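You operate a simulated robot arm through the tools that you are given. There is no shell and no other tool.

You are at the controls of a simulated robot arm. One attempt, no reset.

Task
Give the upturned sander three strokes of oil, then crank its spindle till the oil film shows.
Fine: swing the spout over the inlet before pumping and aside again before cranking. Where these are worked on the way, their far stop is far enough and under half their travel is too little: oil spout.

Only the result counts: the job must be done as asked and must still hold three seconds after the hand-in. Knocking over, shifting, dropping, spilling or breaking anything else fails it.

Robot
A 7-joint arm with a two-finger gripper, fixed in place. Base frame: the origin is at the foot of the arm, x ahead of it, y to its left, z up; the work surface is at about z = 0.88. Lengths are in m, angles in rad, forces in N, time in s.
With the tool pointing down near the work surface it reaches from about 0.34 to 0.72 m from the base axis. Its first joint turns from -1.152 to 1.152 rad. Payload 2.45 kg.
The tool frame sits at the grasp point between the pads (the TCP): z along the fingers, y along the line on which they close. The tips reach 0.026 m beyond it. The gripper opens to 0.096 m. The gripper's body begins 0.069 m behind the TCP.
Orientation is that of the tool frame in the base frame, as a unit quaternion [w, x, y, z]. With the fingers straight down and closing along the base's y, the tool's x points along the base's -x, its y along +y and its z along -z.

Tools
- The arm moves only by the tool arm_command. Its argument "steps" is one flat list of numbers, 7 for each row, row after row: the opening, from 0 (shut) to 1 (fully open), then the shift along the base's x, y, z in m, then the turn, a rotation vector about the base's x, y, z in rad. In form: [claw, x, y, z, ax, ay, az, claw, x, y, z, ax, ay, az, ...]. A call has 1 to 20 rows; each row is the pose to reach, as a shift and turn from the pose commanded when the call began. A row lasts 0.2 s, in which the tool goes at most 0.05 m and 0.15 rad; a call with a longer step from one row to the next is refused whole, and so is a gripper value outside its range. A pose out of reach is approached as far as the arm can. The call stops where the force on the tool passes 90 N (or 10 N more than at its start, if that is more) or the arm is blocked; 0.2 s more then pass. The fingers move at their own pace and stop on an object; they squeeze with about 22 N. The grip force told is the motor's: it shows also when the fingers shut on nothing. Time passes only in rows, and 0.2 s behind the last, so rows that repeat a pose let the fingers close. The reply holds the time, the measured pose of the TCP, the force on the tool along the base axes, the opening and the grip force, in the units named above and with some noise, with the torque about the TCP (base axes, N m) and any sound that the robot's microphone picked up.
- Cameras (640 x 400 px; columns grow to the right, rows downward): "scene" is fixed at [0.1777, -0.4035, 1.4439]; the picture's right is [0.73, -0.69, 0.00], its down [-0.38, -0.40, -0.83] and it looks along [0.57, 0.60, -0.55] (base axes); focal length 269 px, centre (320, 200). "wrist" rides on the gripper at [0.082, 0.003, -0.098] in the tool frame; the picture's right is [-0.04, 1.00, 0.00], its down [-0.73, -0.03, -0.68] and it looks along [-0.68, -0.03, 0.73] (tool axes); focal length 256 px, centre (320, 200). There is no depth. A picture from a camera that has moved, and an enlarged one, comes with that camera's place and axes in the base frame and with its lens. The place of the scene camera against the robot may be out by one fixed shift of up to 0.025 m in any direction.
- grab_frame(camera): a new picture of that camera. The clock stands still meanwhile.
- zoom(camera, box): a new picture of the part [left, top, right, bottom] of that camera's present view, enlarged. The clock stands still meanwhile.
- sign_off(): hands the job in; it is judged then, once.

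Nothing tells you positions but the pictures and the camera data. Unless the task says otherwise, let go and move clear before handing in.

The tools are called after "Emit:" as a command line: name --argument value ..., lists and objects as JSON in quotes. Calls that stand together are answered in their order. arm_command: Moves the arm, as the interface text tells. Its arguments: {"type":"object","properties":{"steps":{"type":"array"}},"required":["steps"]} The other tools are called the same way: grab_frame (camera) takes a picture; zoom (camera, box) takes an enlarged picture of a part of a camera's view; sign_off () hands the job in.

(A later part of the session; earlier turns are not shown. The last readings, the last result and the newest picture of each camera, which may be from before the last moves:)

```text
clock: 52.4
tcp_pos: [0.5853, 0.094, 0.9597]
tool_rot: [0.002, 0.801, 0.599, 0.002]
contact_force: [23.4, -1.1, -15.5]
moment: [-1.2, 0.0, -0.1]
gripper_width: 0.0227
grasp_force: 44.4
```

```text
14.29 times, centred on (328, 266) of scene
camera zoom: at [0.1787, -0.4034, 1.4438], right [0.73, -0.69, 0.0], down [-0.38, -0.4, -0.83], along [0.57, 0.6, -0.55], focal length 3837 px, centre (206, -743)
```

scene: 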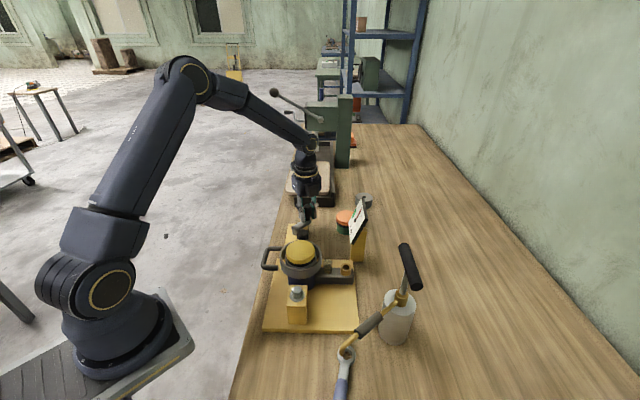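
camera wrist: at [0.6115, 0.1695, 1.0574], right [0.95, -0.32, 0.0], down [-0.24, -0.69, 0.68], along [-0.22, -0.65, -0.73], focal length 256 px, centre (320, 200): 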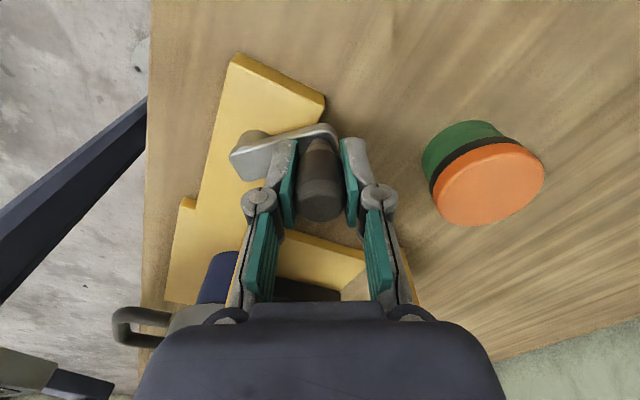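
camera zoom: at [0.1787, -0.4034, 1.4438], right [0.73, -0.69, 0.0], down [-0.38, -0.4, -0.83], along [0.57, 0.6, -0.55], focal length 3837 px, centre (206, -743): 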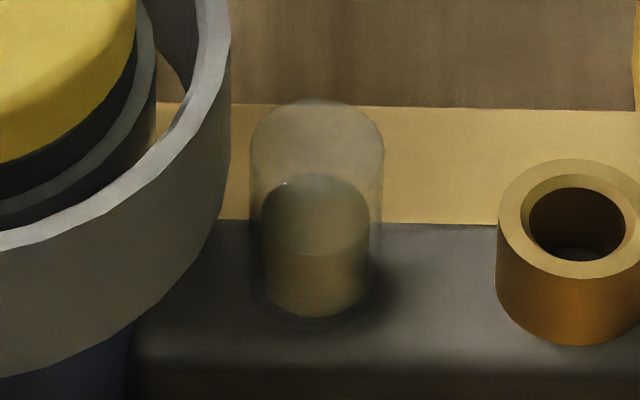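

No film visible on the disc yet. I'll continue clockwise a quarter turn with the refined circle and check the gauge again.

Emit:
arm_command --steps '[0, -0.0006, -0.0138, -0.001, 0, 0, 0, 0, -0.0069, -0.0263, -0.001, 0, 0, 0, 0, -0.0168, -0.0362, -0.001, 0, 0, 0, 0, -0.0293, -0.0425, -0.001, 0, 0, 0, 0, -0.0431, -0.0447, -0.001, 0, 0, 0]'

Emit:
zoom --camera "scene" --box '[340, 190, 380, 250]'

Emit:
zoom --camera "scene" --box '[255, 225, 365, 330]'

```text
clock: 53.6
tcp_pos: [0.5406, 0.0485, 0.9589]
tool_rot: [0.001, 0.8, 0.6, 0.0]
contact_force: [2.4, -12.8, 28.7]
moment: [-0.07, -0.1, -0.01]
gripper_width: 0.023
grasp_force: 45.2
```

```text
6.67 times, centred on (360, 220) of scene
camera zoom: at [0.1773, -0.4038, 1.4438], right [0.73, -0.69, 0.0], down [-0.38, -0.4, -0.83], along [0.57, 0.6, -0.55], focal length 1790 px, centre (53, 67)
```

zoom: 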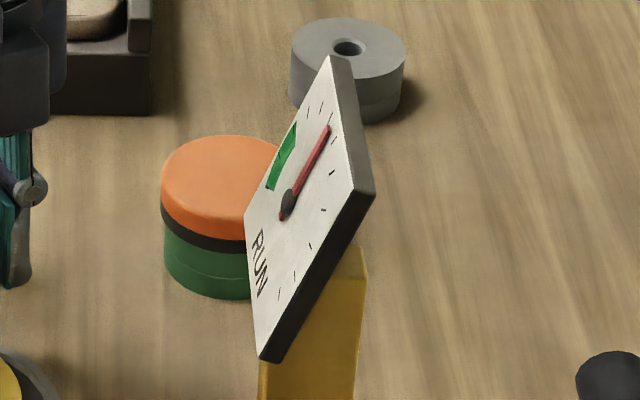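

```text
3.81 times, centred on (310, 278) of scene
camera zoom: at [0.1773, -0.4038, 1.4438], right [0.73, -0.69, 0.0], down [-0.38, -0.4, -0.83], along [0.57, 0.6, -0.55], focal length 1023 px, centre (358, -95)
```

zoom: 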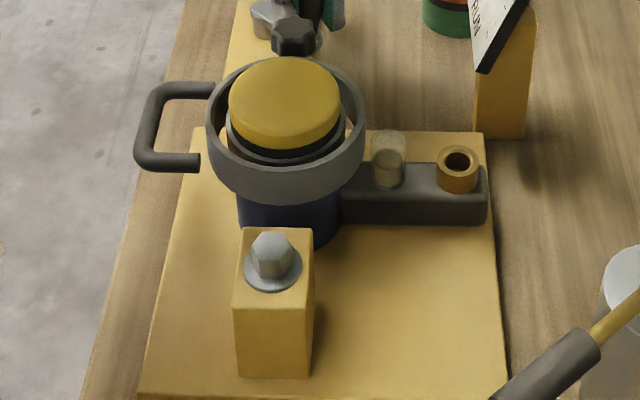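

No change yet at about 590 degrees total. I'll keep going, another quarter turn, checking each time.

Emit:
arm_command --steps '[0, -0.0138, 0.0022, 0.001, 0, 0, 0, 0, -0.0263, 0.0085, 0.001, 0, 0, 0, 0, -0.0362, 0.0184, 0.001, 0, 0, 0, 0, -0.0425, 0.0309, 0.001, 0, 0, 0, 0, -0.0447, 0.0447, 0.001, 0, 0, 0]'

Emit:
zoom --camera "scene" --box '[340, 190, 380, 250]'

Emit:
zoom --camera "scene" --box '[255, 200, 365, 290]'

Emit:
zoom --camera "wrist" --box '[100, 100, 560, 320]'

```text
clock: 54.8
tcp_pos: [0.4951, 0.0938, 0.9577]
tool_rot: [0.0, 0.8, 0.599, 0.001]
contact_force: [5.2, -1.6, -7.0]
moment: [1.07, -0.54, 0.0]
gripper_width: 0.0224
grasp_force: 45.2
```

```text
6.67 times, centred on (360, 220) of scene
camera zoom: at [0.178, -0.4035, 1.4438], right [0.73, -0.69, 0.0], down [-0.38, -0.4, -0.83], along [0.57, 0.6, -0.55], focal length 1790 px, centre (53, 67)
```

zoom: 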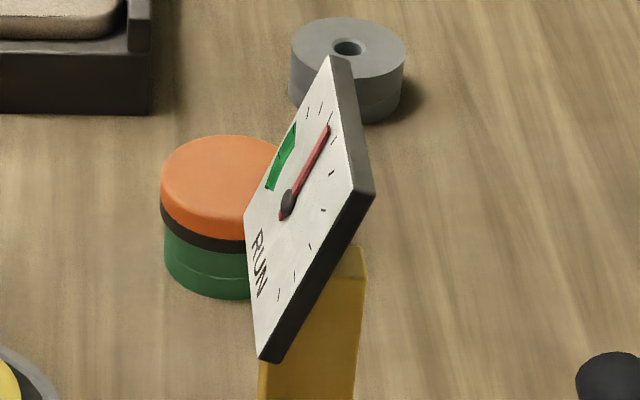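

```text
4.44 times, centred on (310, 245) of scene
camera zoom: at [0.178, -0.4035, 1.4438], right [0.73, -0.69, 0.0], down [-0.38, -0.4, -0.83], along [0.57, 0.6, -0.55], focal length 1194 px, centre (364, 0)
```

zoom: 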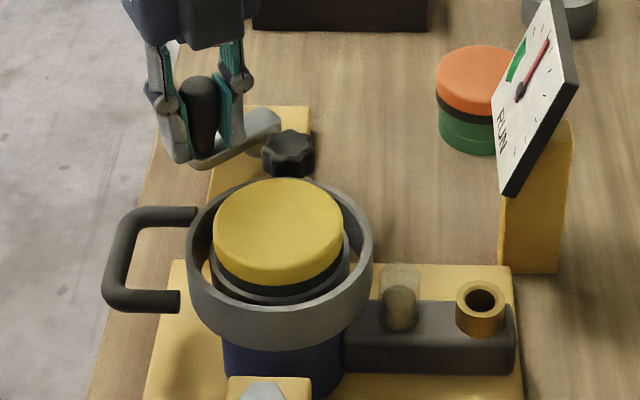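

```text
1.39 times, centred on (330, 210) of wrist
camera zoom: at [0.5218, 0.1711, 1.0563], right [0.95, -0.32, 0.0], down [-0.23, -0.7, 0.68], along [-0.22, -0.64, -0.73], focal length 356 px, centre (306, 186)
```

zoom: 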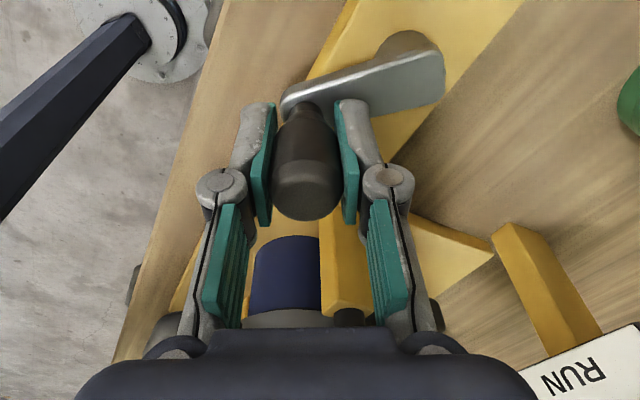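

The needle stays put at mid-scale. I'll compare the spindle area at the same magnification as before to look for a film.

Emit:
zoom --camera "scene" --box '[290, 235, 350, 285]'

Emit:
zoom --camera "scene" --box '[270, 220, 330, 270]'

Emit:
zoom --camera "scene" --box '[346, 194, 374, 226]'

```text
8.00 times, centred on (320, 260) of scene
camera zoom: at [0.178, -0.4035, 1.4438], right [0.73, -0.69, 0.0], down [-0.38, -0.4, -0.83], along [0.57, 0.6, -0.55], focal length 2148 px, centre (320, -280)
```

zoom: 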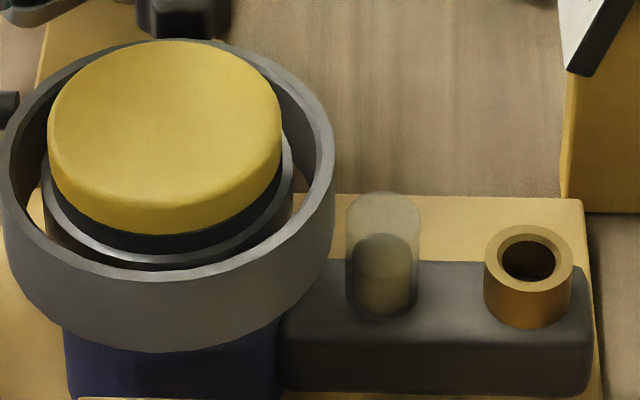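

```text
8.00 times, centred on (300, 245) of scene
camera zoom: at [0.178, -0.4035, 1.4438], right [0.73, -0.69, 0.0], down [-0.38, -0.4, -0.83], along [0.57, 0.6, -0.55], focal length 2148 px, centre (480, -160)
```

zoom: 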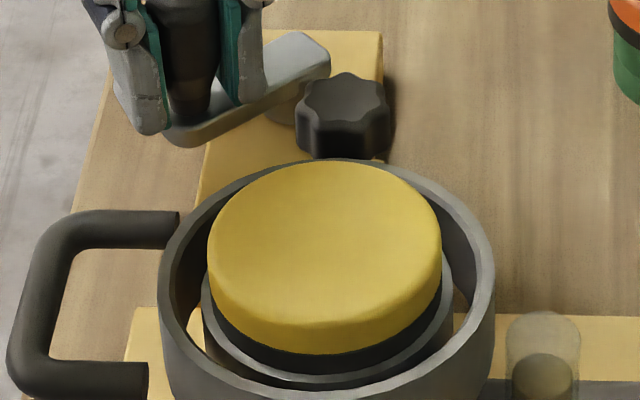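

```text
12.50 times, centred on (360, 210) of scene
camera zoom: at [0.178, -0.4035, 1.4438], right [0.73, -0.69, 0.0], down [-0.38, -0.4, -0.83], along [0.57, 0.6, -0.55], focal length 3357 px, centre (-180, 75)
```

zoom: 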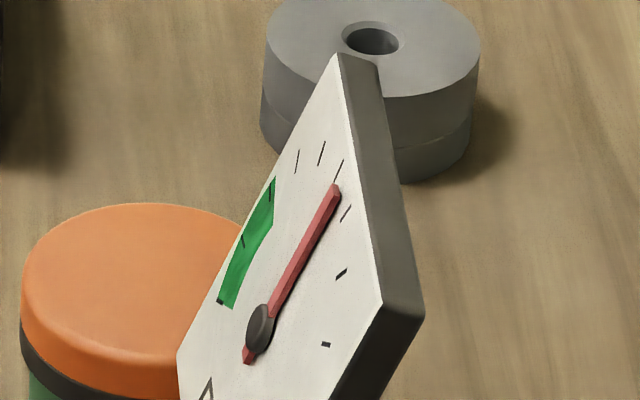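

No film on the spindle yet that I can see. I'll complete the second full turn (about 765 degrees total) and look again.

Emit:
arm_command --steps '[0, 0.0022, 0.0138, 0, 0, 0, 0, 0, 0.0085, 0.0263, 0, 0, 0, 0, 0, 0.0184, 0.0362, 0, 0, 0, 0, 0, 0.0309, 0.0425, 0, 0, 0, 0, 0, 0.0447, 0.0447, 0, 0, 0, 0]'

Emit:
zoom --camera "scene" --box '[340, 190, 380, 250]'

Emit:
zoom --camera "scene" --box '[255, 200, 365, 290]'

```text
clock: 56.0
tcp_pos: [0.5403, 0.1381, 0.9588]
tool_rot: [0.0, 0.801, 0.599, -0.002]
contact_force: [-1.7, -3.0, -4.2]
moment: [0.46, -0.21, -0.01]
gripper_width: 0.0223
grasp_force: 44.9
```

```text
6.67 times, centred on (360, 220) of scene
camera zoom: at [0.1778, -0.4035, 1.4439], right [0.73, -0.69, 0.0], down [-0.38, -0.4, -0.83], along [0.57, 0.6, -0.55], focal length 1790 px, centre (53, 67)
```

zoom: 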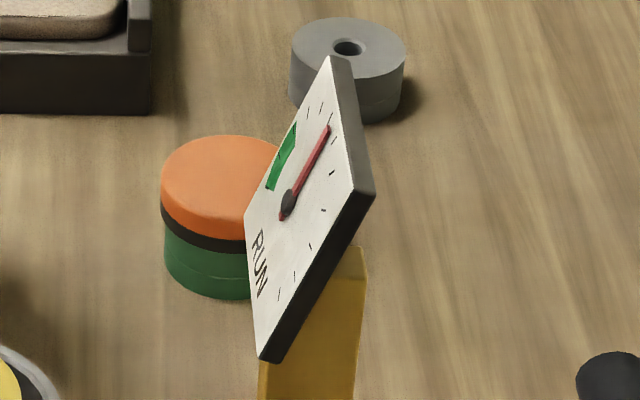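

```text
4.44 times, centred on (310, 245) of scene
camera zoom: at [0.1778, -0.4035, 1.4439], right [0.73, -0.69, 0.0], down [-0.38, -0.4, -0.83], along [0.57, 0.6, -0.55], focal length 1194 px, centre (364, 0)
```

zoom: 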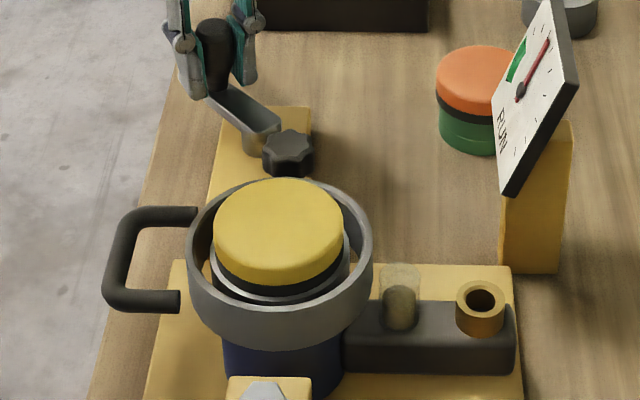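

The needle has stayed at its new reading for more than 270 degrees of cranking, so it flipped once, at around the first full turn or shortly after. I'll release the knob, rise and inspect the sander from above for the film.

Emit:
arm_command --steps '[0.3, 0, 0, 0, 0, 0, 0, 0.6, 0, 0, 0, 0, 0, 0, 0.6, 0, 0, 0, 0, 0, 0, 0.6, 0, 0, 0.04, 0, 0, 0, 0.6, 0, 0, 0.09, 0, 0, 0, 0.6, 0, 0, 0.14, 0, 0, 0, 0.6, 0, 0, 0.19, 0, 0, 0, 0.6, 0, 0, 0.24, 0, 0, 0, 0.6, 0, 0, 0.24, 0, 0, 0]'

Emit:
grab_frame --camera "wrist"

Emit:
zoom --camera "scene" --box '[230, 150, 370, 290]'

```text
clock: 58.0
tcp_pos: [0.543, 0.1397, 1.1991]
tool_rot: [0.001, 0.801, 0.599, -0.001]
contact_force: [-0.7, -0.8, -0.2]
moment: [-0.02, 0.01, 0.01]
gripper_width: 0.0575
grasp_force: 0.1
```

```text
taken
camera wrist: at [0.5687, 0.2169, 1.2981], right [0.95, -0.32, 0.0], down [-0.23, -0.7, 0.68], along [-0.22, -0.64, -0.73], focal length 256 px, centre (320, 200)
```

wrist: 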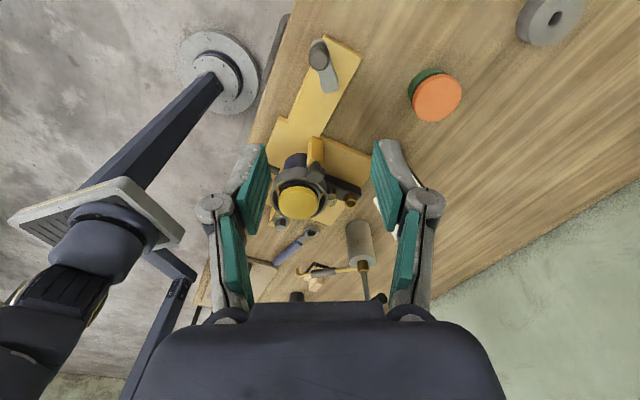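

```text
2.86 times, centred on (300, 220) of scene
camera zoom: at [0.1777, -0.4035, 1.4439], right [0.73, -0.69, 0.0], down [-0.38, -0.4, -0.83], along [0.57, 0.6, -0.55], focal length 767 px, centre (377, 143)
```

zoom: 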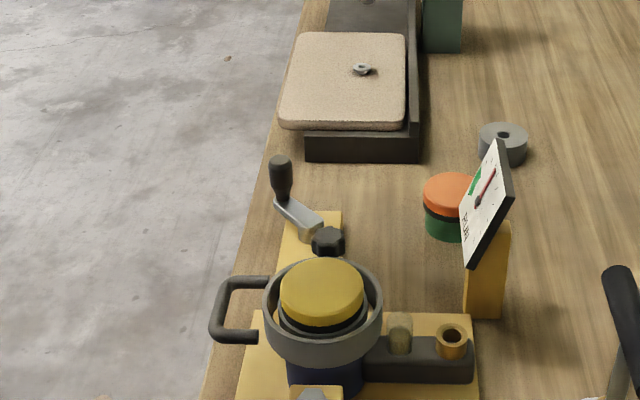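

The crank stays where I left it. I'll shift to view the sander and gauge between the fingers.

Emit:
arm_command --steps '[0.6, -0.02, -0.03, 0, 0, 0, 0.1, 0.6, -0.04, -0.04, 0, 0, 0, 0.2, 0.6, -0.06, -0.05, 0, 0, 0, 0.3, 0.6, -0.06, -0.05, 0, 0, 0, 0.3]'

Emit:
grab_frame --camera "wrist"

Emit:
zoom --camera "wrist" --box '[240, 90, 400, 220]'

```text
clock: 59.0
tcp_pos: [0.4812, 0.089, 1.1978]
tool_rot: [0.0, 0.701, 0.713, 0.0]
contact_force: [0.9, 0.2, 0.6]
moment: [0.02, 0.02, 0.03]
gripper_width: 0.0576
grasp_force: 0.1
```

```text
taken
camera wrist: at [0.4835, 0.1695, 1.2964], right [1.0, -0.02, 0.0], down [-0.02, -0.73, 0.68], along [-0.02, -0.68, -0.73], focal length 256 px, centre (320, 200)
```

wrist: 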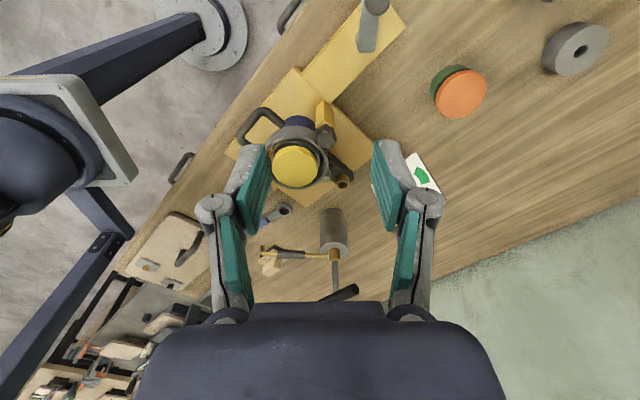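

```text
3.08 times, centred on (320, 155) of wrist
camera zoom: at [0.4835, 0.1695, 1.2964], right [1.0, -0.02, 0.0], down [-0.02, -0.73, 0.68], along [-0.02, -0.68, -0.73], focal length 788 px, centre (320, 338)
```

zoom: 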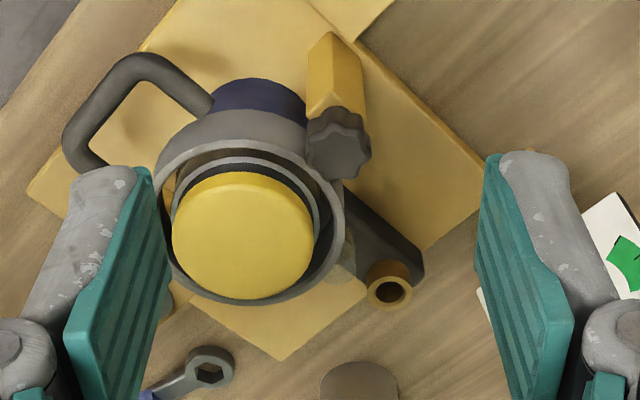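

I see no film on the disc yet, and the needle sits at half scale, so cranking is not finished. I'll return to the knob (at 90 degrees) and grip it again.

Emit:
arm_command --steps '[0.6, 0.02, 0.017, 0, 0, 0, -0.1, 0.6, 0.04, 0.034, 0, 0, 0, -0.2, 0.6, 0.06, 0.05, 0, 0, 0, -0.3, 0.6, 0.06, 0.05, -0.05, 0, 0, -0.3, 0.6, 0.06, 0.05, -0.1, 0, 0, -0.3, 0.6, 0.06, 0.05, -0.15, 0, 0, -0.3, 0.6, 0.06, 0.05, -0.15, 0, 0, -0.3]'

Emit:
grab_frame --camera "wrist"

Emit:
zoom --camera "scene" --box '[230, 150, 370, 290]'

```text
clock: 60.6
tcp_pos: [0.5382, 0.1382, 1.0517]
tool_rot: [-0.001, 0.801, 0.599, 0.0]
contact_force: [-0.8, 0.2, -0.8]
moment: [-0.05, 0.01, 0.01]
gripper_width: 0.0576
grasp_force: 0.1
```

```text
taken
camera wrist: at [0.5651, 0.215, 1.1488], right [0.95, -0.32, 0.0], down [-0.23, -0.7, 0.68], along [-0.22, -0.64, -0.73], focal length 256 px, centre (320, 200)
```

wrist: 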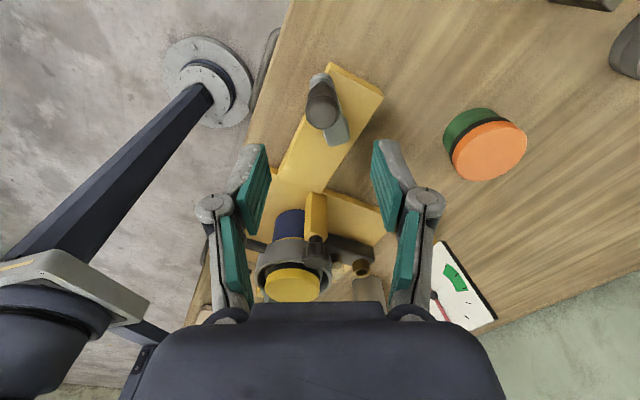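

```text
2.86 times, centred on (300, 220) of scene
camera zoom: at [0.1777, -0.4035, 1.4439], right [0.73, -0.69, 0.0], down [-0.38, -0.4, -0.83], along [0.57, 0.6, -0.55], focal length 767 px, centre (377, 143)
```

zoom: 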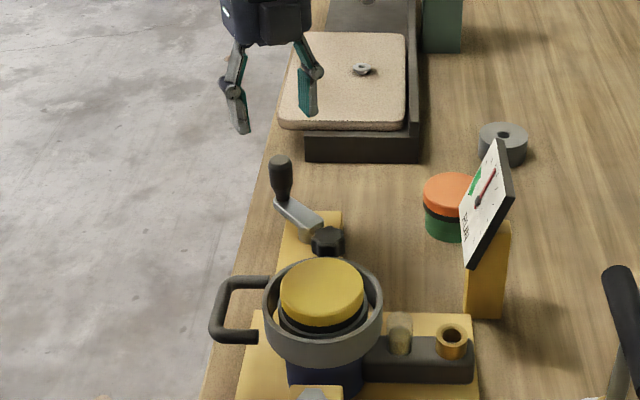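

The knob is again centred below the fingers. I'll descend and grip.

Emit:
arm_command --steps '[0.6, 0.0, 0.0, -0.045, 0, 0, 0, 0.6, 0.0, 0.0, -0.09, 0, 0, 0, 0.6, 0.0, 0.0, -0.09, 0, 0, 0, 0.3, 0.0, 0.0, -0.09, 0, 0, 0, 0, 0.0, 0.0, -0.09, 0, 0, 0, 0, 0.0, 0.0, -0.09, 0, 0, 0, 0, 0.0, 0.0, -0.09, 0, 0, 0]'

Emit:
grab_frame --camera "wrist"

```text
clock: 62.2
tcp_pos: [0.5401, 0.1377, 0.9571]
tool_rot: [0.0, 0.8, 0.6, 0.0]
contact_force: [-0.3, 0.1, -3.2]
moment: [0.16, -0.09, -0.03]
gripper_width: 0.0225
grasp_force: 44.7
```

```text
taken
camera wrist: at [0.5663, 0.2144, 1.0556], right [0.95, -0.32, 0.0], down [-0.23, -0.7, 0.68], along [-0.22, -0.64, -0.73], focal length 256 px, centre (320, 200)
```

wrist: 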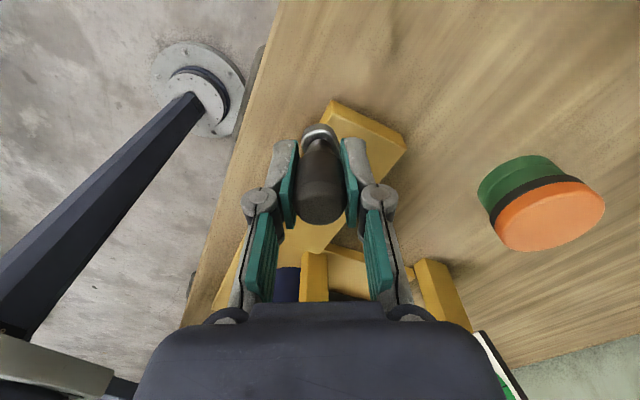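

Gripped cleanly. Continuing clockwise a quarter turn (to about 860 degrees total).

Emit:
arm_command --steps '[0, 0.0138, -0.0022, 0, 0, 0, 0, 0, 0.0263, -0.0085, 0, 0, 0, 0, 0, 0.0362, -0.0184, 0, 0, 0, 0, 0, 0.0425, -0.0309, 0, 0, 0, 0, 0, 0.0447, -0.0447, 0, 0, 0, 0]'

Emit:
zoom --camera "scene" --box '[255, 190, 385, 290]'

Emit:
arm_command --steps '[0, -0.0022, -0.0138, 0, 0, 0, 0, 0, -0.0085, -0.0263, 0, 0, 0, 0, 0, -0.0184, -0.0362, 0, 0, 0, 0, 0, -0.0309, -0.0425, 0, 0, 0, 0, 0, -0.0447, -0.0447, 0, 0, 0, 0]'

Emit:
zoom --camera "scene" --box '[255, 190, 385, 290]'

```text
clock: 63.4
tcp_pos: [0.585, 0.0918, 0.9569]
tool_rot: [-0.001, 0.8, 0.599, 0.0]
contact_force: [6.5, 1.3, -24.6]
moment: [0.62, -0.32, -0.01]
gripper_width: 0.0223
grasp_force: 45.5
```

```text
4.00 times, centred on (320, 240) of scene
camera zoom: at [0.1784, -0.4033, 1.4438], right [0.73, -0.69, 0.0], down [-0.38, -0.4, -0.83], along [0.57, 0.6, -0.55], focal length 1074 px, centre (320, 40)
```

zoom: 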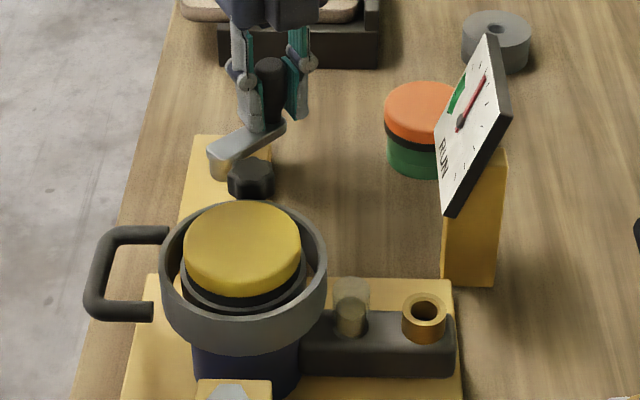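

```text
clock: 64.6
tcp_pos: [0.541, 0.0473, 0.9585]
tool_rot: [-0.001, 0.8, 0.6, -0.001]
contact_force: [1.2, -2.5, -29.9]
moment: [-0.7, 0.15, -0.01]
gripper_width: 0.0226
grasp_force: 44.9
```

```text
4.00 times, centred on (320, 240) of scene
camera zoom: at [0.1783, -0.4035, 1.4438], right [0.73, -0.69, 0.0], down [-0.38, -0.4, -0.83], along [0.57, 0.6, -0.55], focal length 1074 px, centre (320, 40)
```

zoom: 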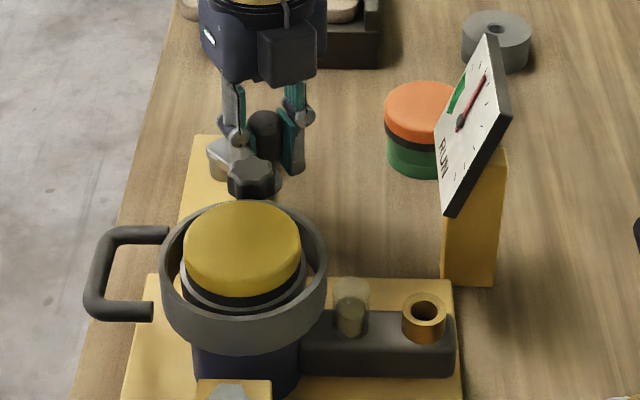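

No change at about 950 degrees. I'll go on half a turn more, past three full turns, easing the vertical load.

Emit:
arm_command --steps '[0, -0.0138, 0.0022, -0.002, 0, 0, 0, 0, -0.0263, 0.0085, -0.002, 0, 0, 0, 0, -0.0362, 0.0184, -0.002, 0, 0, 0, 0, -0.0425, 0.0309, -0.002, 0, 0, 0, 0, -0.0447, 0.0447, -0.002, 0, 0, 0]'

Emit:
zoom --camera "scene" --box '[255, 190, 385, 290]'

Emit:
arm_command --steps '[0, 0.0022, 0.0138, 0, 0, 0, 0, 0, 0.0085, 0.0263, 0, 0, 0, 0, 0, 0.0184, 0.0362, 0, 0, 0, 0, 0, 0.0309, 0.0425, 0, 0, 0, 0, 0, 0.0447, 0.0447, 0, 0, 0, 0]'

Emit:
zoom --camera "scene" --box '[255, 190, 385, 290]'

```text
clock: 65.8
tcp_pos: [0.4961, 0.0955, 0.958]
tool_rot: [-0.001, 0.8, 0.6, 0.001]
contact_force: [-12.9, 0.4, 18.9]
moment: [-0.13, 0.26, 0.03]
gripper_width: 0.0228
grasp_force: 45.5
```

```text
4.00 times, centred on (320, 240) of scene
camera zoom: at [0.1771, -0.4035, 1.444], right [0.73, -0.69, 0.0], down [-0.38, -0.4, -0.83], along [0.57, 0.6, -0.55], focal length 1074 px, centre (320, 40)
```

zoom: 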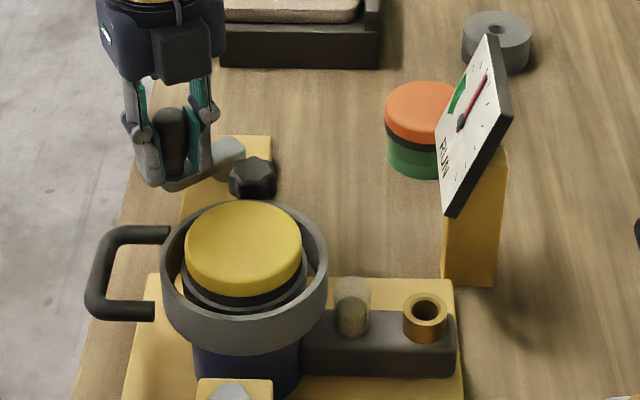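

```text
clock: 67.0
tcp_pos: [0.5417, 0.1379, 0.9569]
tool_rot: [0.0, 0.801, 0.598, 0.001]
contact_force: [-0.9, -0.4, 17.5]
moment: [1.0, -0.37, 0.01]
gripper_width: 0.0227
grasp_force: 45.1
```

```text
4.00 times, centred on (320, 240) of scene
camera zoom: at [0.1774, -0.4035, 1.4439], right [0.73, -0.69, 0.0], down [-0.38, -0.4, -0.83], along [0.57, 0.6, -0.55], focal length 1074 px, centre (320, 40)
```

zoom: 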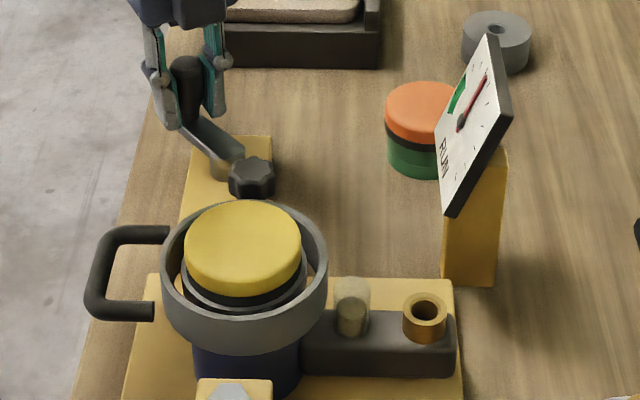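

No visible change on the disc at about 1130 degrees. I'll inspect the sight glass and gauge closely again.

Emit:
zoom --camera "scene" --box '[316, 252, 340, 280]'

Emit:
zoom --camera "scene" --box '[290, 235, 350, 285]'

Emit:
zoom --camera "scene" --box '[346, 194, 374, 226]'

Emit:
zoom --camera "wrist" --box '[200, 60, 440, 310]'

```text
14.29 times, centred on (328, 266) of scene
camera zoom: at [0.1774, -0.4035, 1.4439], right [0.73, -0.69, 0.0], down [-0.38, -0.4, -0.83], along [0.57, 0.6, -0.55], focal length 3837 px, centre (206, -743)
```

zoom: 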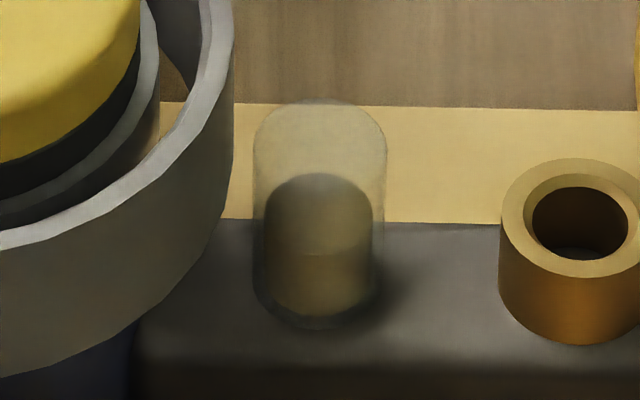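

```text
8.00 times, centred on (320, 260) of scene
camera zoom: at [0.1774, -0.4035, 1.4439], right [0.73, -0.69, 0.0], down [-0.38, -0.4, -0.83], along [0.57, 0.6, -0.55], focal length 2148 px, centre (320, -280)
```

zoom: 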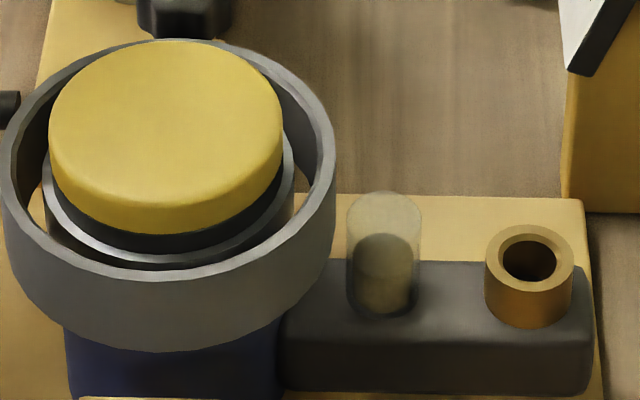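

```text
12.50 times, centred on (360, 210) of scene
camera zoom: at [0.1774, -0.4035, 1.4439], right [0.73, -0.69, 0.0], down [-0.38, -0.4, -0.83], along [0.57, 0.6, -0.55], focal length 3357 px, centre (-180, 75)
```

zoom: 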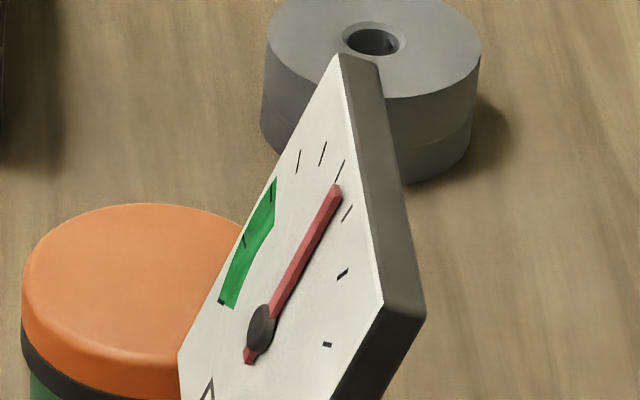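

```text
1.60 times, centred on (320, 185) of wrist
camera zoom: at [0.5682, 0.2143, 1.0558], right [0.95, -0.32, 0.0], down [-0.24, -0.7, 0.68], along [-0.22, -0.64, -0.73], focal length 410 px, centre (320, 224)
```

zoom: 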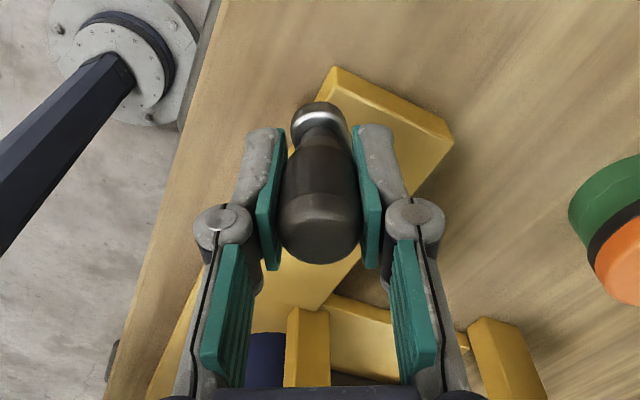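

The only change so far is the needle's one jump to mid-scale, and it has stayed there. To be sure nothing further appears, I'll give one more full smooth turn and look again.

Emit:
arm_command --steps '[0, 0.0138, -0.0022, 0, 0, 0, 0, 0, 0.0263, -0.0085, 0, 0, 0, 0, 0, 0.0362, -0.0184, 0, 0, 0, 0, 0, 0.0425, -0.0309, 0, 0, 0, 0, 0, 0.0447, -0.0447, 0, 0, 0, 0, 0, 0.0425, -0.0585, 0, 0, 0, 0, 0, 0.0362, -0.071, 0, 0, 0, 0, 0, 0.0263, -0.0809, 0, 0, 0, 0, 0, 0.0138, -0.0872, 0, 0, 0, 0, 0, 0, -0.0894, 0, 0, 0, 0, 0, -0.0138, -0.0872, 0, 0, 0, 0, 0, -0.0263, -0.0809, 0, 0, 0, 0, 0, -0.0362, -0.071, 0, 0, 0, 0, 0, -0.0425, -0.0585, 0, 0, 0, 0, 0, -0.0447, -0.0447, 0, 0, 0, 0, 0, -0.0425, -0.0309, 0, 0, 0, 0, 0, -0.0362, -0.0184, 0, 0, 0, 0, 0, -0.0263, -0.0085, 0, 0, 0, 0, 0, -0.0138, -0.0022, 0, 0, 0, 0, 0, 0, 0, 0, 0, 0, 0]'

Emit:
zoom --camera "scene" --box '[255, 190, 385, 290]'

Emit:
grab_frame --camera "scene"

```text
clock: 71.2
tcp_pos: [0.5383, 0.1374, 0.9562]
tool_rot: [0.001, 0.8, 0.6, -0.001]
contact_force: [-0.5, -3.1, -1.0]
moment: [0.8, -0.4, 0.0]
gripper_width: 0.0223
grasp_force: 45.1
```

```text
4.00 times, centred on (320, 240) of scene
camera zoom: at [0.1777, -0.4036, 1.4439], right [0.73, -0.69, 0.0], down [-0.38, -0.4, -0.83], along [0.57, 0.6, -0.55], focal length 1074 px, centre (320, 40)
```

zoom: 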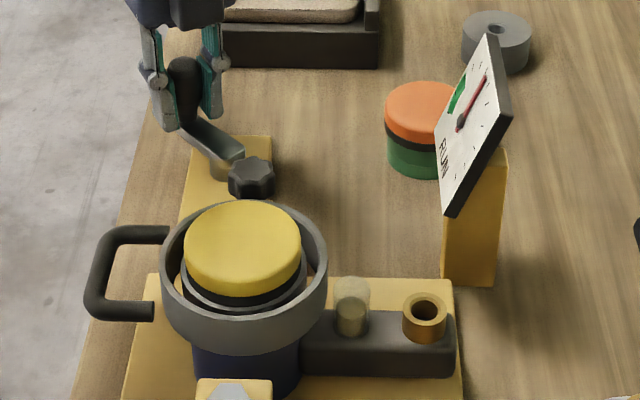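

```text
taken
```

scene: 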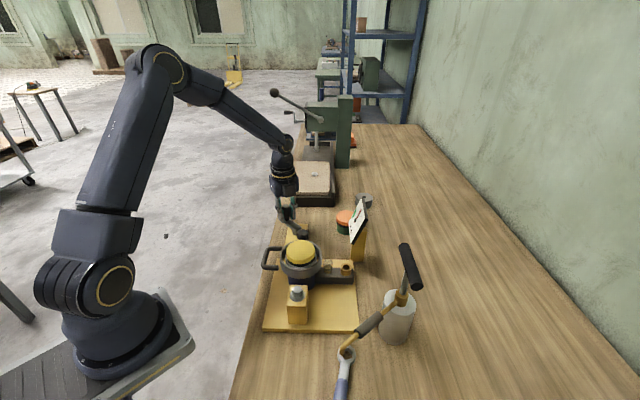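

Four turns in, nothing else has changed, so the needle's jump is the only sign so far. I'll release, rise, and return to an earlier viewpoint to compare the sander picture directly with the pre-crank picture.

Emit:
arm_command --steps '[0.3, 0, 0, 0, 0, 0, 0, 0.6, 0, 0, 0, 0, 0, 0, 0.6, 0, 0, 0, 0, 0, 0, 0.6, 0, 0, 0.04, 0, 0, 0, 0.6, 0, 0, 0.09, 0, 0, 0, 0.6, 0, 0, 0.14, 0, 0, 0, 0.6, 0, 0, 0.19, 0, 0, 0, 0.6, 0, 0, 0.24, 0, 0, 0]'

Emit:
arm_command --steps '[1, -0.014, -0.008, 0.004, 0, 0, 0.13, 1, -0.028, -0.016, 0.008, 0, 0, 0.26, 1, -0.042, -0.024, 0.012, 0, 0, 0.4, 1, -0.056, -0.032, 0.016, 0, 0, 0.53, 1, -0.07, -0.04, 0.02, 0, 0, 0.66, 1, -0.084, -0.048, 0.024, 0, 0, 0.8, 1, -0.098, -0.056, 0.028, 0, 0, 0.93, 1, -0.112, -0.064, 0.032, 0, 0, 1.06, 1, -0.126, -0.072, 0.036, 0, 0, 1.19, 1, -0.14, -0.08, 0.04, 0, 0, 1.33, 1, -0.154, -0.088, 0.044, 0, 0, 1.46, 1, -0.168, -0.096, 0.05, 0, 0, 1.6, 1, -0.182, -0.104, 0.055, 0, 0, 1.73, 1, -0.1947, -0.1121, 0.0573, 0, 0, 1.856, 1, -0.1947, -0.1121, 0.0573, 0, 0, 1.856]'

Emit:
grab_frame --camera "wrist"

Emit:
zoom --camera "wrist" --box '[160, 0, 400, 150]'

Emit:
zoom --camera "wrist" --box '[230, 130, 350, 250]'

```text
clock: 73.0
tcp_pos: [0.5406, 0.1413, 1.1964]
tool_rot: [0.001, 0.8, 0.599, -0.001]
contact_force: [0.7, -0.4, 0.1]
moment: [-0.01, -0.01, 0.01]
gripper_width: 0.0577
grasp_force: 0.1
```

```text
clock: 76.2
tcp_pos: [0.3451, 0.0257, 1.254]
tool_rot: [0.0, -0.001, 1.0, 0.001]
contact_force: [-0.1, 0.2, -0.4]
moment: [0.02, 0.01, 0.01]
gripper_width: 0.096
grasp_force: 0.0
```

```text
taken
camera wrist: at [0.2633, 0.0286, 1.3525], right [0.04, 1.0, 0.0], down [0.73, -0.03, 0.68], along [0.68, -0.03, -0.73], focal length 256 px, centre (320, 200)
```

wrist: 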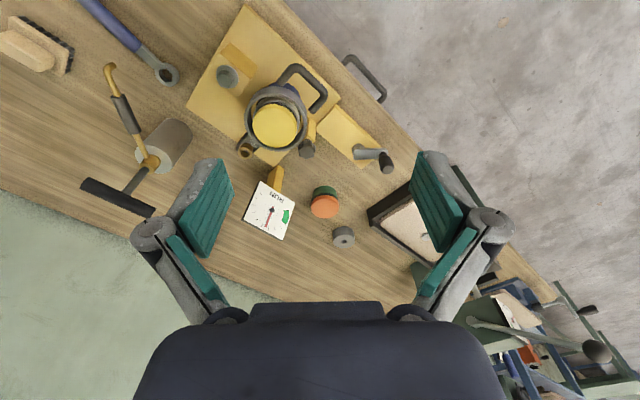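

```text
2.67 times, centred on (280, 75) of wrist
camera zoom: at [0.2633, 0.0286, 1.3525], right [0.04, 1.0, 0.0], down [0.73, -0.03, 0.68], along [0.68, -0.03, -0.73], focal length 683 px, centre (427, 533)
```

zoom: 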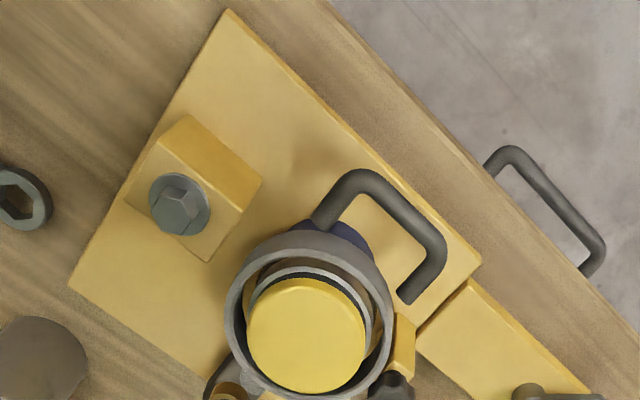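

```text
3.33 times, centred on (290, 190) of wrist
camera zoom: at [0.2633, 0.0286, 1.3525], right [0.04, 1.0, 0.0], down [0.73, -0.03, 0.68], along [0.68, -0.03, -0.73], focal length 853 px, centre (420, 233)
```

zoom: 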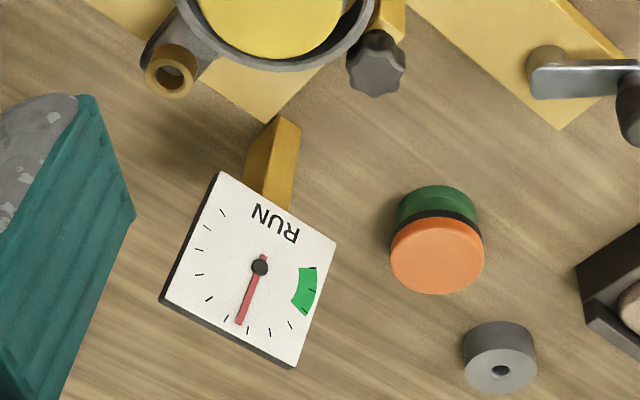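

Comparing with the earlier picture, the sander looks the same and only the gauge needle differs: it moved from its zero stop to 12 o'clock, past the green band. I'll go back to the crank and turn it slowly the other way in small steps to learn how the gauge responds, checking often.

Emit:
arm_command --steps '[1, 0.014, 0.008, 0, 0, 0, -0.13, 1, 0.028, 0.016, 0, 0, 0, -0.26, 1, 0.042, 0.024, 0, 0, 0, -0.4, 1, 0.056, 0.032, 0, 0, 0, -0.53, 1, 0.07, 0.04, 0, 0, 0, -0.66, 1, 0.084, 0.048, 0, 0, 0, -0.8, 1, 0.098, 0.056, 0, 0, 0, -0.93, 0.6, 0.112, 0.064, 0, 0, 0, -1.06, 0.6, 0.126, 0.072, 0, 0, 0, -1.19, 0.6, 0.14, 0.08, 0, 0, 0, -1.33, 0.6, 0.154, 0.088, -0.02, 0, 0, -1.46, 0.6, 0.168, 0.096, -0.05, 0, 0, -1.6, 0.6, 0.182, 0.104, -0.09, 0, 0, -1.73, 0.6, 0.1947, 0.1121, -0.13, 0, 0, -1.856, 0.6, 0.1947, 0.1121, -0.17, 0, 0, -1.856, 0.6, 0.1947, 0.1121, -0.205, 0, 0, -1.856, 0.6, 0.1947, 0.1121, -0.205, 0, 0, -1.856]'

Emit:
grab_frame --camera "wrist"

```text
clock: 79.8
tcp_pos: [0.5415, 0.1381, 1.0514]
tool_rot: [0.0, 0.8, 0.6, 0.0]
contact_force: [-0.5, -0.2, 0.4]
moment: [0.0, -0.02, 0.01]
gripper_width: 0.0576
grasp_force: 0.0
```

```text
taken
camera wrist: at [0.5673, 0.2151, 1.1493], right [0.95, -0.32, 0.0], down [-0.24, -0.7, 0.68], along [-0.22, -0.64, -0.73], focal length 256 px, centre (320, 200)
```

wrist: 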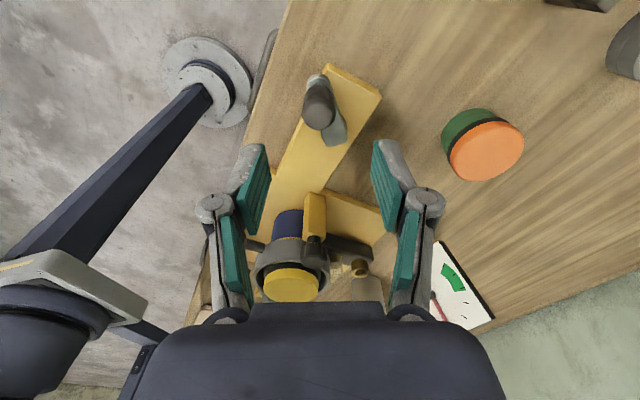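

The knob is centred. I'll descend and grip again.

Emit:
arm_command --steps '[0.6, 0.0, 0.0, -0.045, 0, 0, 0, 0.6, 0.0, 0.0, -0.091, 0, 0, 0, 0.6, 0.0, 0.0, -0.091, 0, 0, 0, 0.3, 0.0, 0.0, -0.091, 0, 0, 0, 0, 0.0, 0.0, -0.091, 0, 0, 0, 0, 0.0, 0.0, -0.091, 0, 0, 0, 0, 0.0, 0.0, -0.091, 0, 0, 0]'

Emit:
arm_command --steps '[0, -0.0138, -0.0022, 0, 0, 0, 0, 0, -0.0263, -0.0085, 0, 0, 0, 0, 0, -0.0362, -0.0184, 0, 0, 0, 0, 0, -0.0425, -0.0309, 0, 0, 0, 0, 0, -0.0447, -0.0447, 0, 0, 0, 0]'

Emit:
zoom --camera "scene" --box '[255, 190, 385, 290]'

```text
clock: 81.4
tcp_pos: [0.5402, 0.1375, 0.9596]
tool_rot: [0.0, 0.8, 0.6, 0.0]
contact_force: [1.0, 0.3, -4.2]
moment: [0.12, -0.04, 0.02]
gripper_width: 0.0226
grasp_force: 44.8
```

```text
clock: 82.6
tcp_pos: [0.4954, 0.092, 0.9588]
tool_rot: [0.0, 0.801, 0.599, -0.001]
contact_force: [-11.8, 1.1, 16.8]
moment: [0.2, 0.26, 0.05]
gripper_width: 0.0226
grasp_force: 45.4
```

```text
4.00 times, centred on (320, 240) of scene
camera zoom: at [0.1771, -0.4035, 1.444], right [0.73, -0.69, 0.0], down [-0.38, -0.4, -0.83], along [0.57, 0.6, -0.55], focal length 1074 px, centre (320, 40)
```

zoom: 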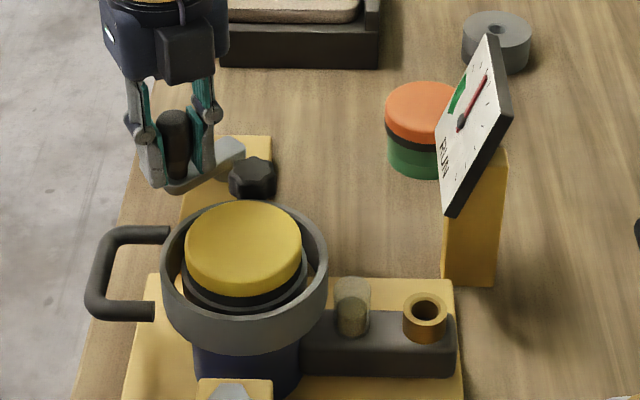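

Still gripped and turning freely the other way; no gauge change. Another half turn, then a look.

Emit:
arm_command --steps '[0, 0.0022, -0.0138, -0.001, 0, 0, 0, 0, 0.0085, -0.0263, -0.001, 0, 0, 0, 0, 0.0184, -0.0362, -0.001, 0, 0, 0, 0, 0.0309, -0.0425, -0.001, 0, 0, 0, 0, 0.0447, -0.0447, -0.001, 0, 0, 0, 0, 0.0585, -0.0425, -0.001, 0, 0, 0, 0, 0.071, -0.0362, -0.001, 0, 0, 0, 0, 0.0809, -0.0263, -0.001, 0, 0, 0, 0, 0.0872, -0.0138, -0.001, 0, 0, 0, 0, 0.0894, 0, -0.001, 0, 0, 0]'

Emit:
zoom --camera "scene" --box '[255, 190, 385, 290]'

Emit:
arm_command --steps '[0, -0.0022, 0.0138, 0, 0, 0, 0, 0, -0.0085, 0.0263, 0, 0, 0, 0, 0, -0.0184, 0.0362, 0, 0, 0, 0, 0, -0.0309, 0.0425, 0, 0, 0, 0, 0, -0.0447, 0.0447, 0, 0, 0, 0]'

Emit:
zoom --camera "scene" --box '[255, 190, 385, 290]'

```text
clock: 84.8
tcp_pos: [0.5857, 0.0922, 0.9572]
tool_rot: [-0.001, 0.8, 0.6, -0.001]
contact_force: [-9.2, -1.7, 19.5]
moment: [0.56, -0.01, 0.05]
gripper_width: 0.0227
grasp_force: 45.3
```

```text
4.00 times, centred on (320, 240) of scene
camera zoom: at [0.1771, -0.4036, 1.4439], right [0.73, -0.69, 0.0], down [-0.38, -0.4, -0.83], along [0.57, 0.6, -0.55], focal length 1074 px, centre (320, 40)
```

zoom: 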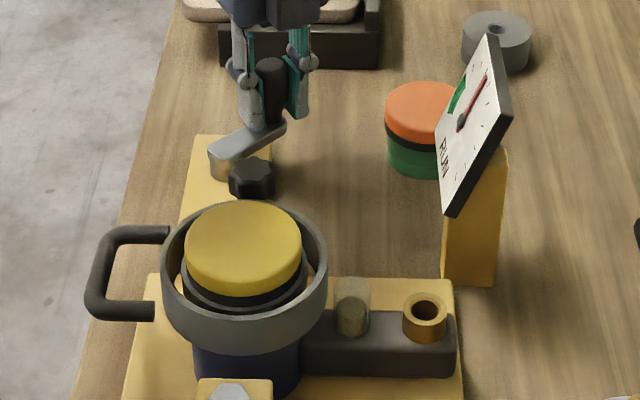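

```text
clock: 86.0
tcp_pos: [0.5429, 0.1381, 0.9575]
tool_rot: [0.001, 0.801, 0.599, 0.0]
contact_force: [1.3, -8.5, 5.3]
moment: [-0.73, 0.13, -0.04]
gripper_width: 0.0226
grasp_force: 45.0
```

```text
4.00 times, centred on (320, 240) of scene
camera zoom: at [0.1777, -0.4037, 1.4438], right [0.73, -0.69, 0.0], down [-0.38, -0.4, -0.83], along [0.57, 0.6, -0.55], focal length 1074 px, centre (320, 40)
```

zoom: 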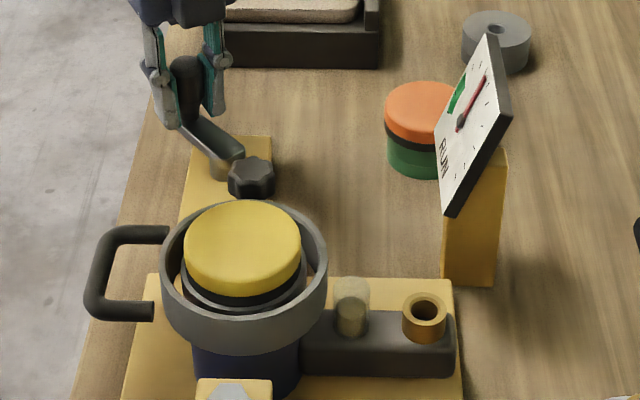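

One full turn back, gauge unchanged, so its reading is latched. I'll do a last half turn this way to be thorough.

Emit:
arm_command --steps '[0, -0.0138, -0.0022, 0.001, 0, 0, 0, 0, -0.0263, -0.0085, 0.001, 0, 0, 0, 0, -0.0362, -0.0184, 0.001, 0, 0, 0, 0, -0.0425, -0.0309, 0.001, 0, 0, 0, 0, -0.0447, -0.0447, 0.001, 0, 0, 0, 0, -0.0425, -0.0585, 0.001, 0, 0, 0, 0, -0.0362, -0.071, 0.001, 0, 0, 0, 0, -0.0263, -0.0809, 0.001, 0, 0, 0, 0, -0.0138, -0.0872, 0.001, 0, 0, 0, 0, 0, -0.0894, 0.001, 0, 0, 0]'

Emit:
zoom --camera "scene" --box '[255, 190, 385, 290]'

Emit:
zoom --camera "scene" --box '[290, 235, 350, 285]'

```text
clock: 88.2
tcp_pos: [0.5409, 0.0483, 0.9587]
tool_rot: [0.001, 0.8, 0.6, 0.0]
contact_force: [-2.1, -2.0, -1.4]
moment: [-0.81, 0.15, 0.01]
gripper_width: 0.0224
grasp_force: 45.1
```

```text
4.00 times, centred on (320, 240) of scene
camera zoom: at [0.1777, -0.4035, 1.4439], right [0.73, -0.69, 0.0], down [-0.38, -0.4, -0.83], along [0.57, 0.6, -0.55], focal length 1074 px, centre (320, 40)
```

zoom: 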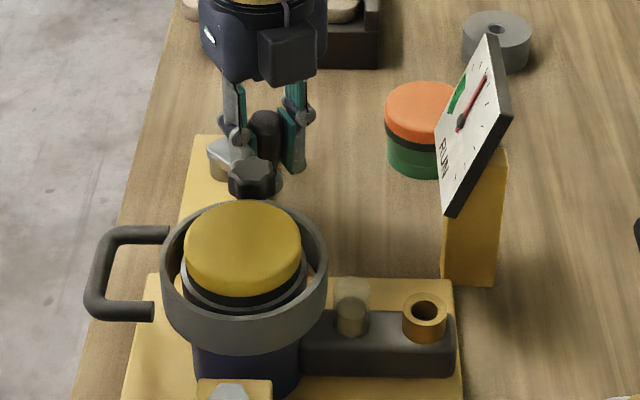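

```text
8.00 times, centred on (320, 260) of scene
camera zoom: at [0.1777, -0.4035, 1.4439], right [0.73, -0.69, 0.0], down [-0.38, -0.4, -0.83], along [0.57, 0.6, -0.55], focal length 2148 px, centre (320, -280)
```

zoom: 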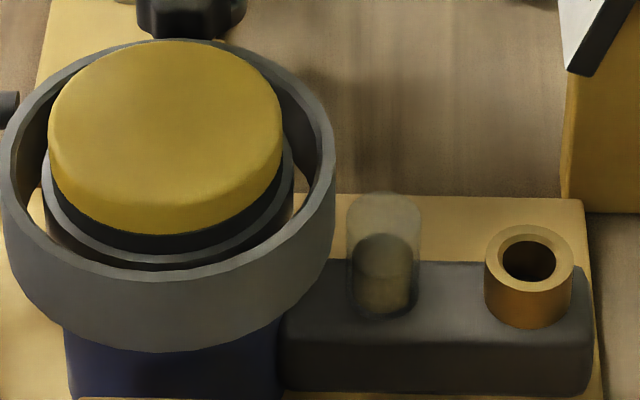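

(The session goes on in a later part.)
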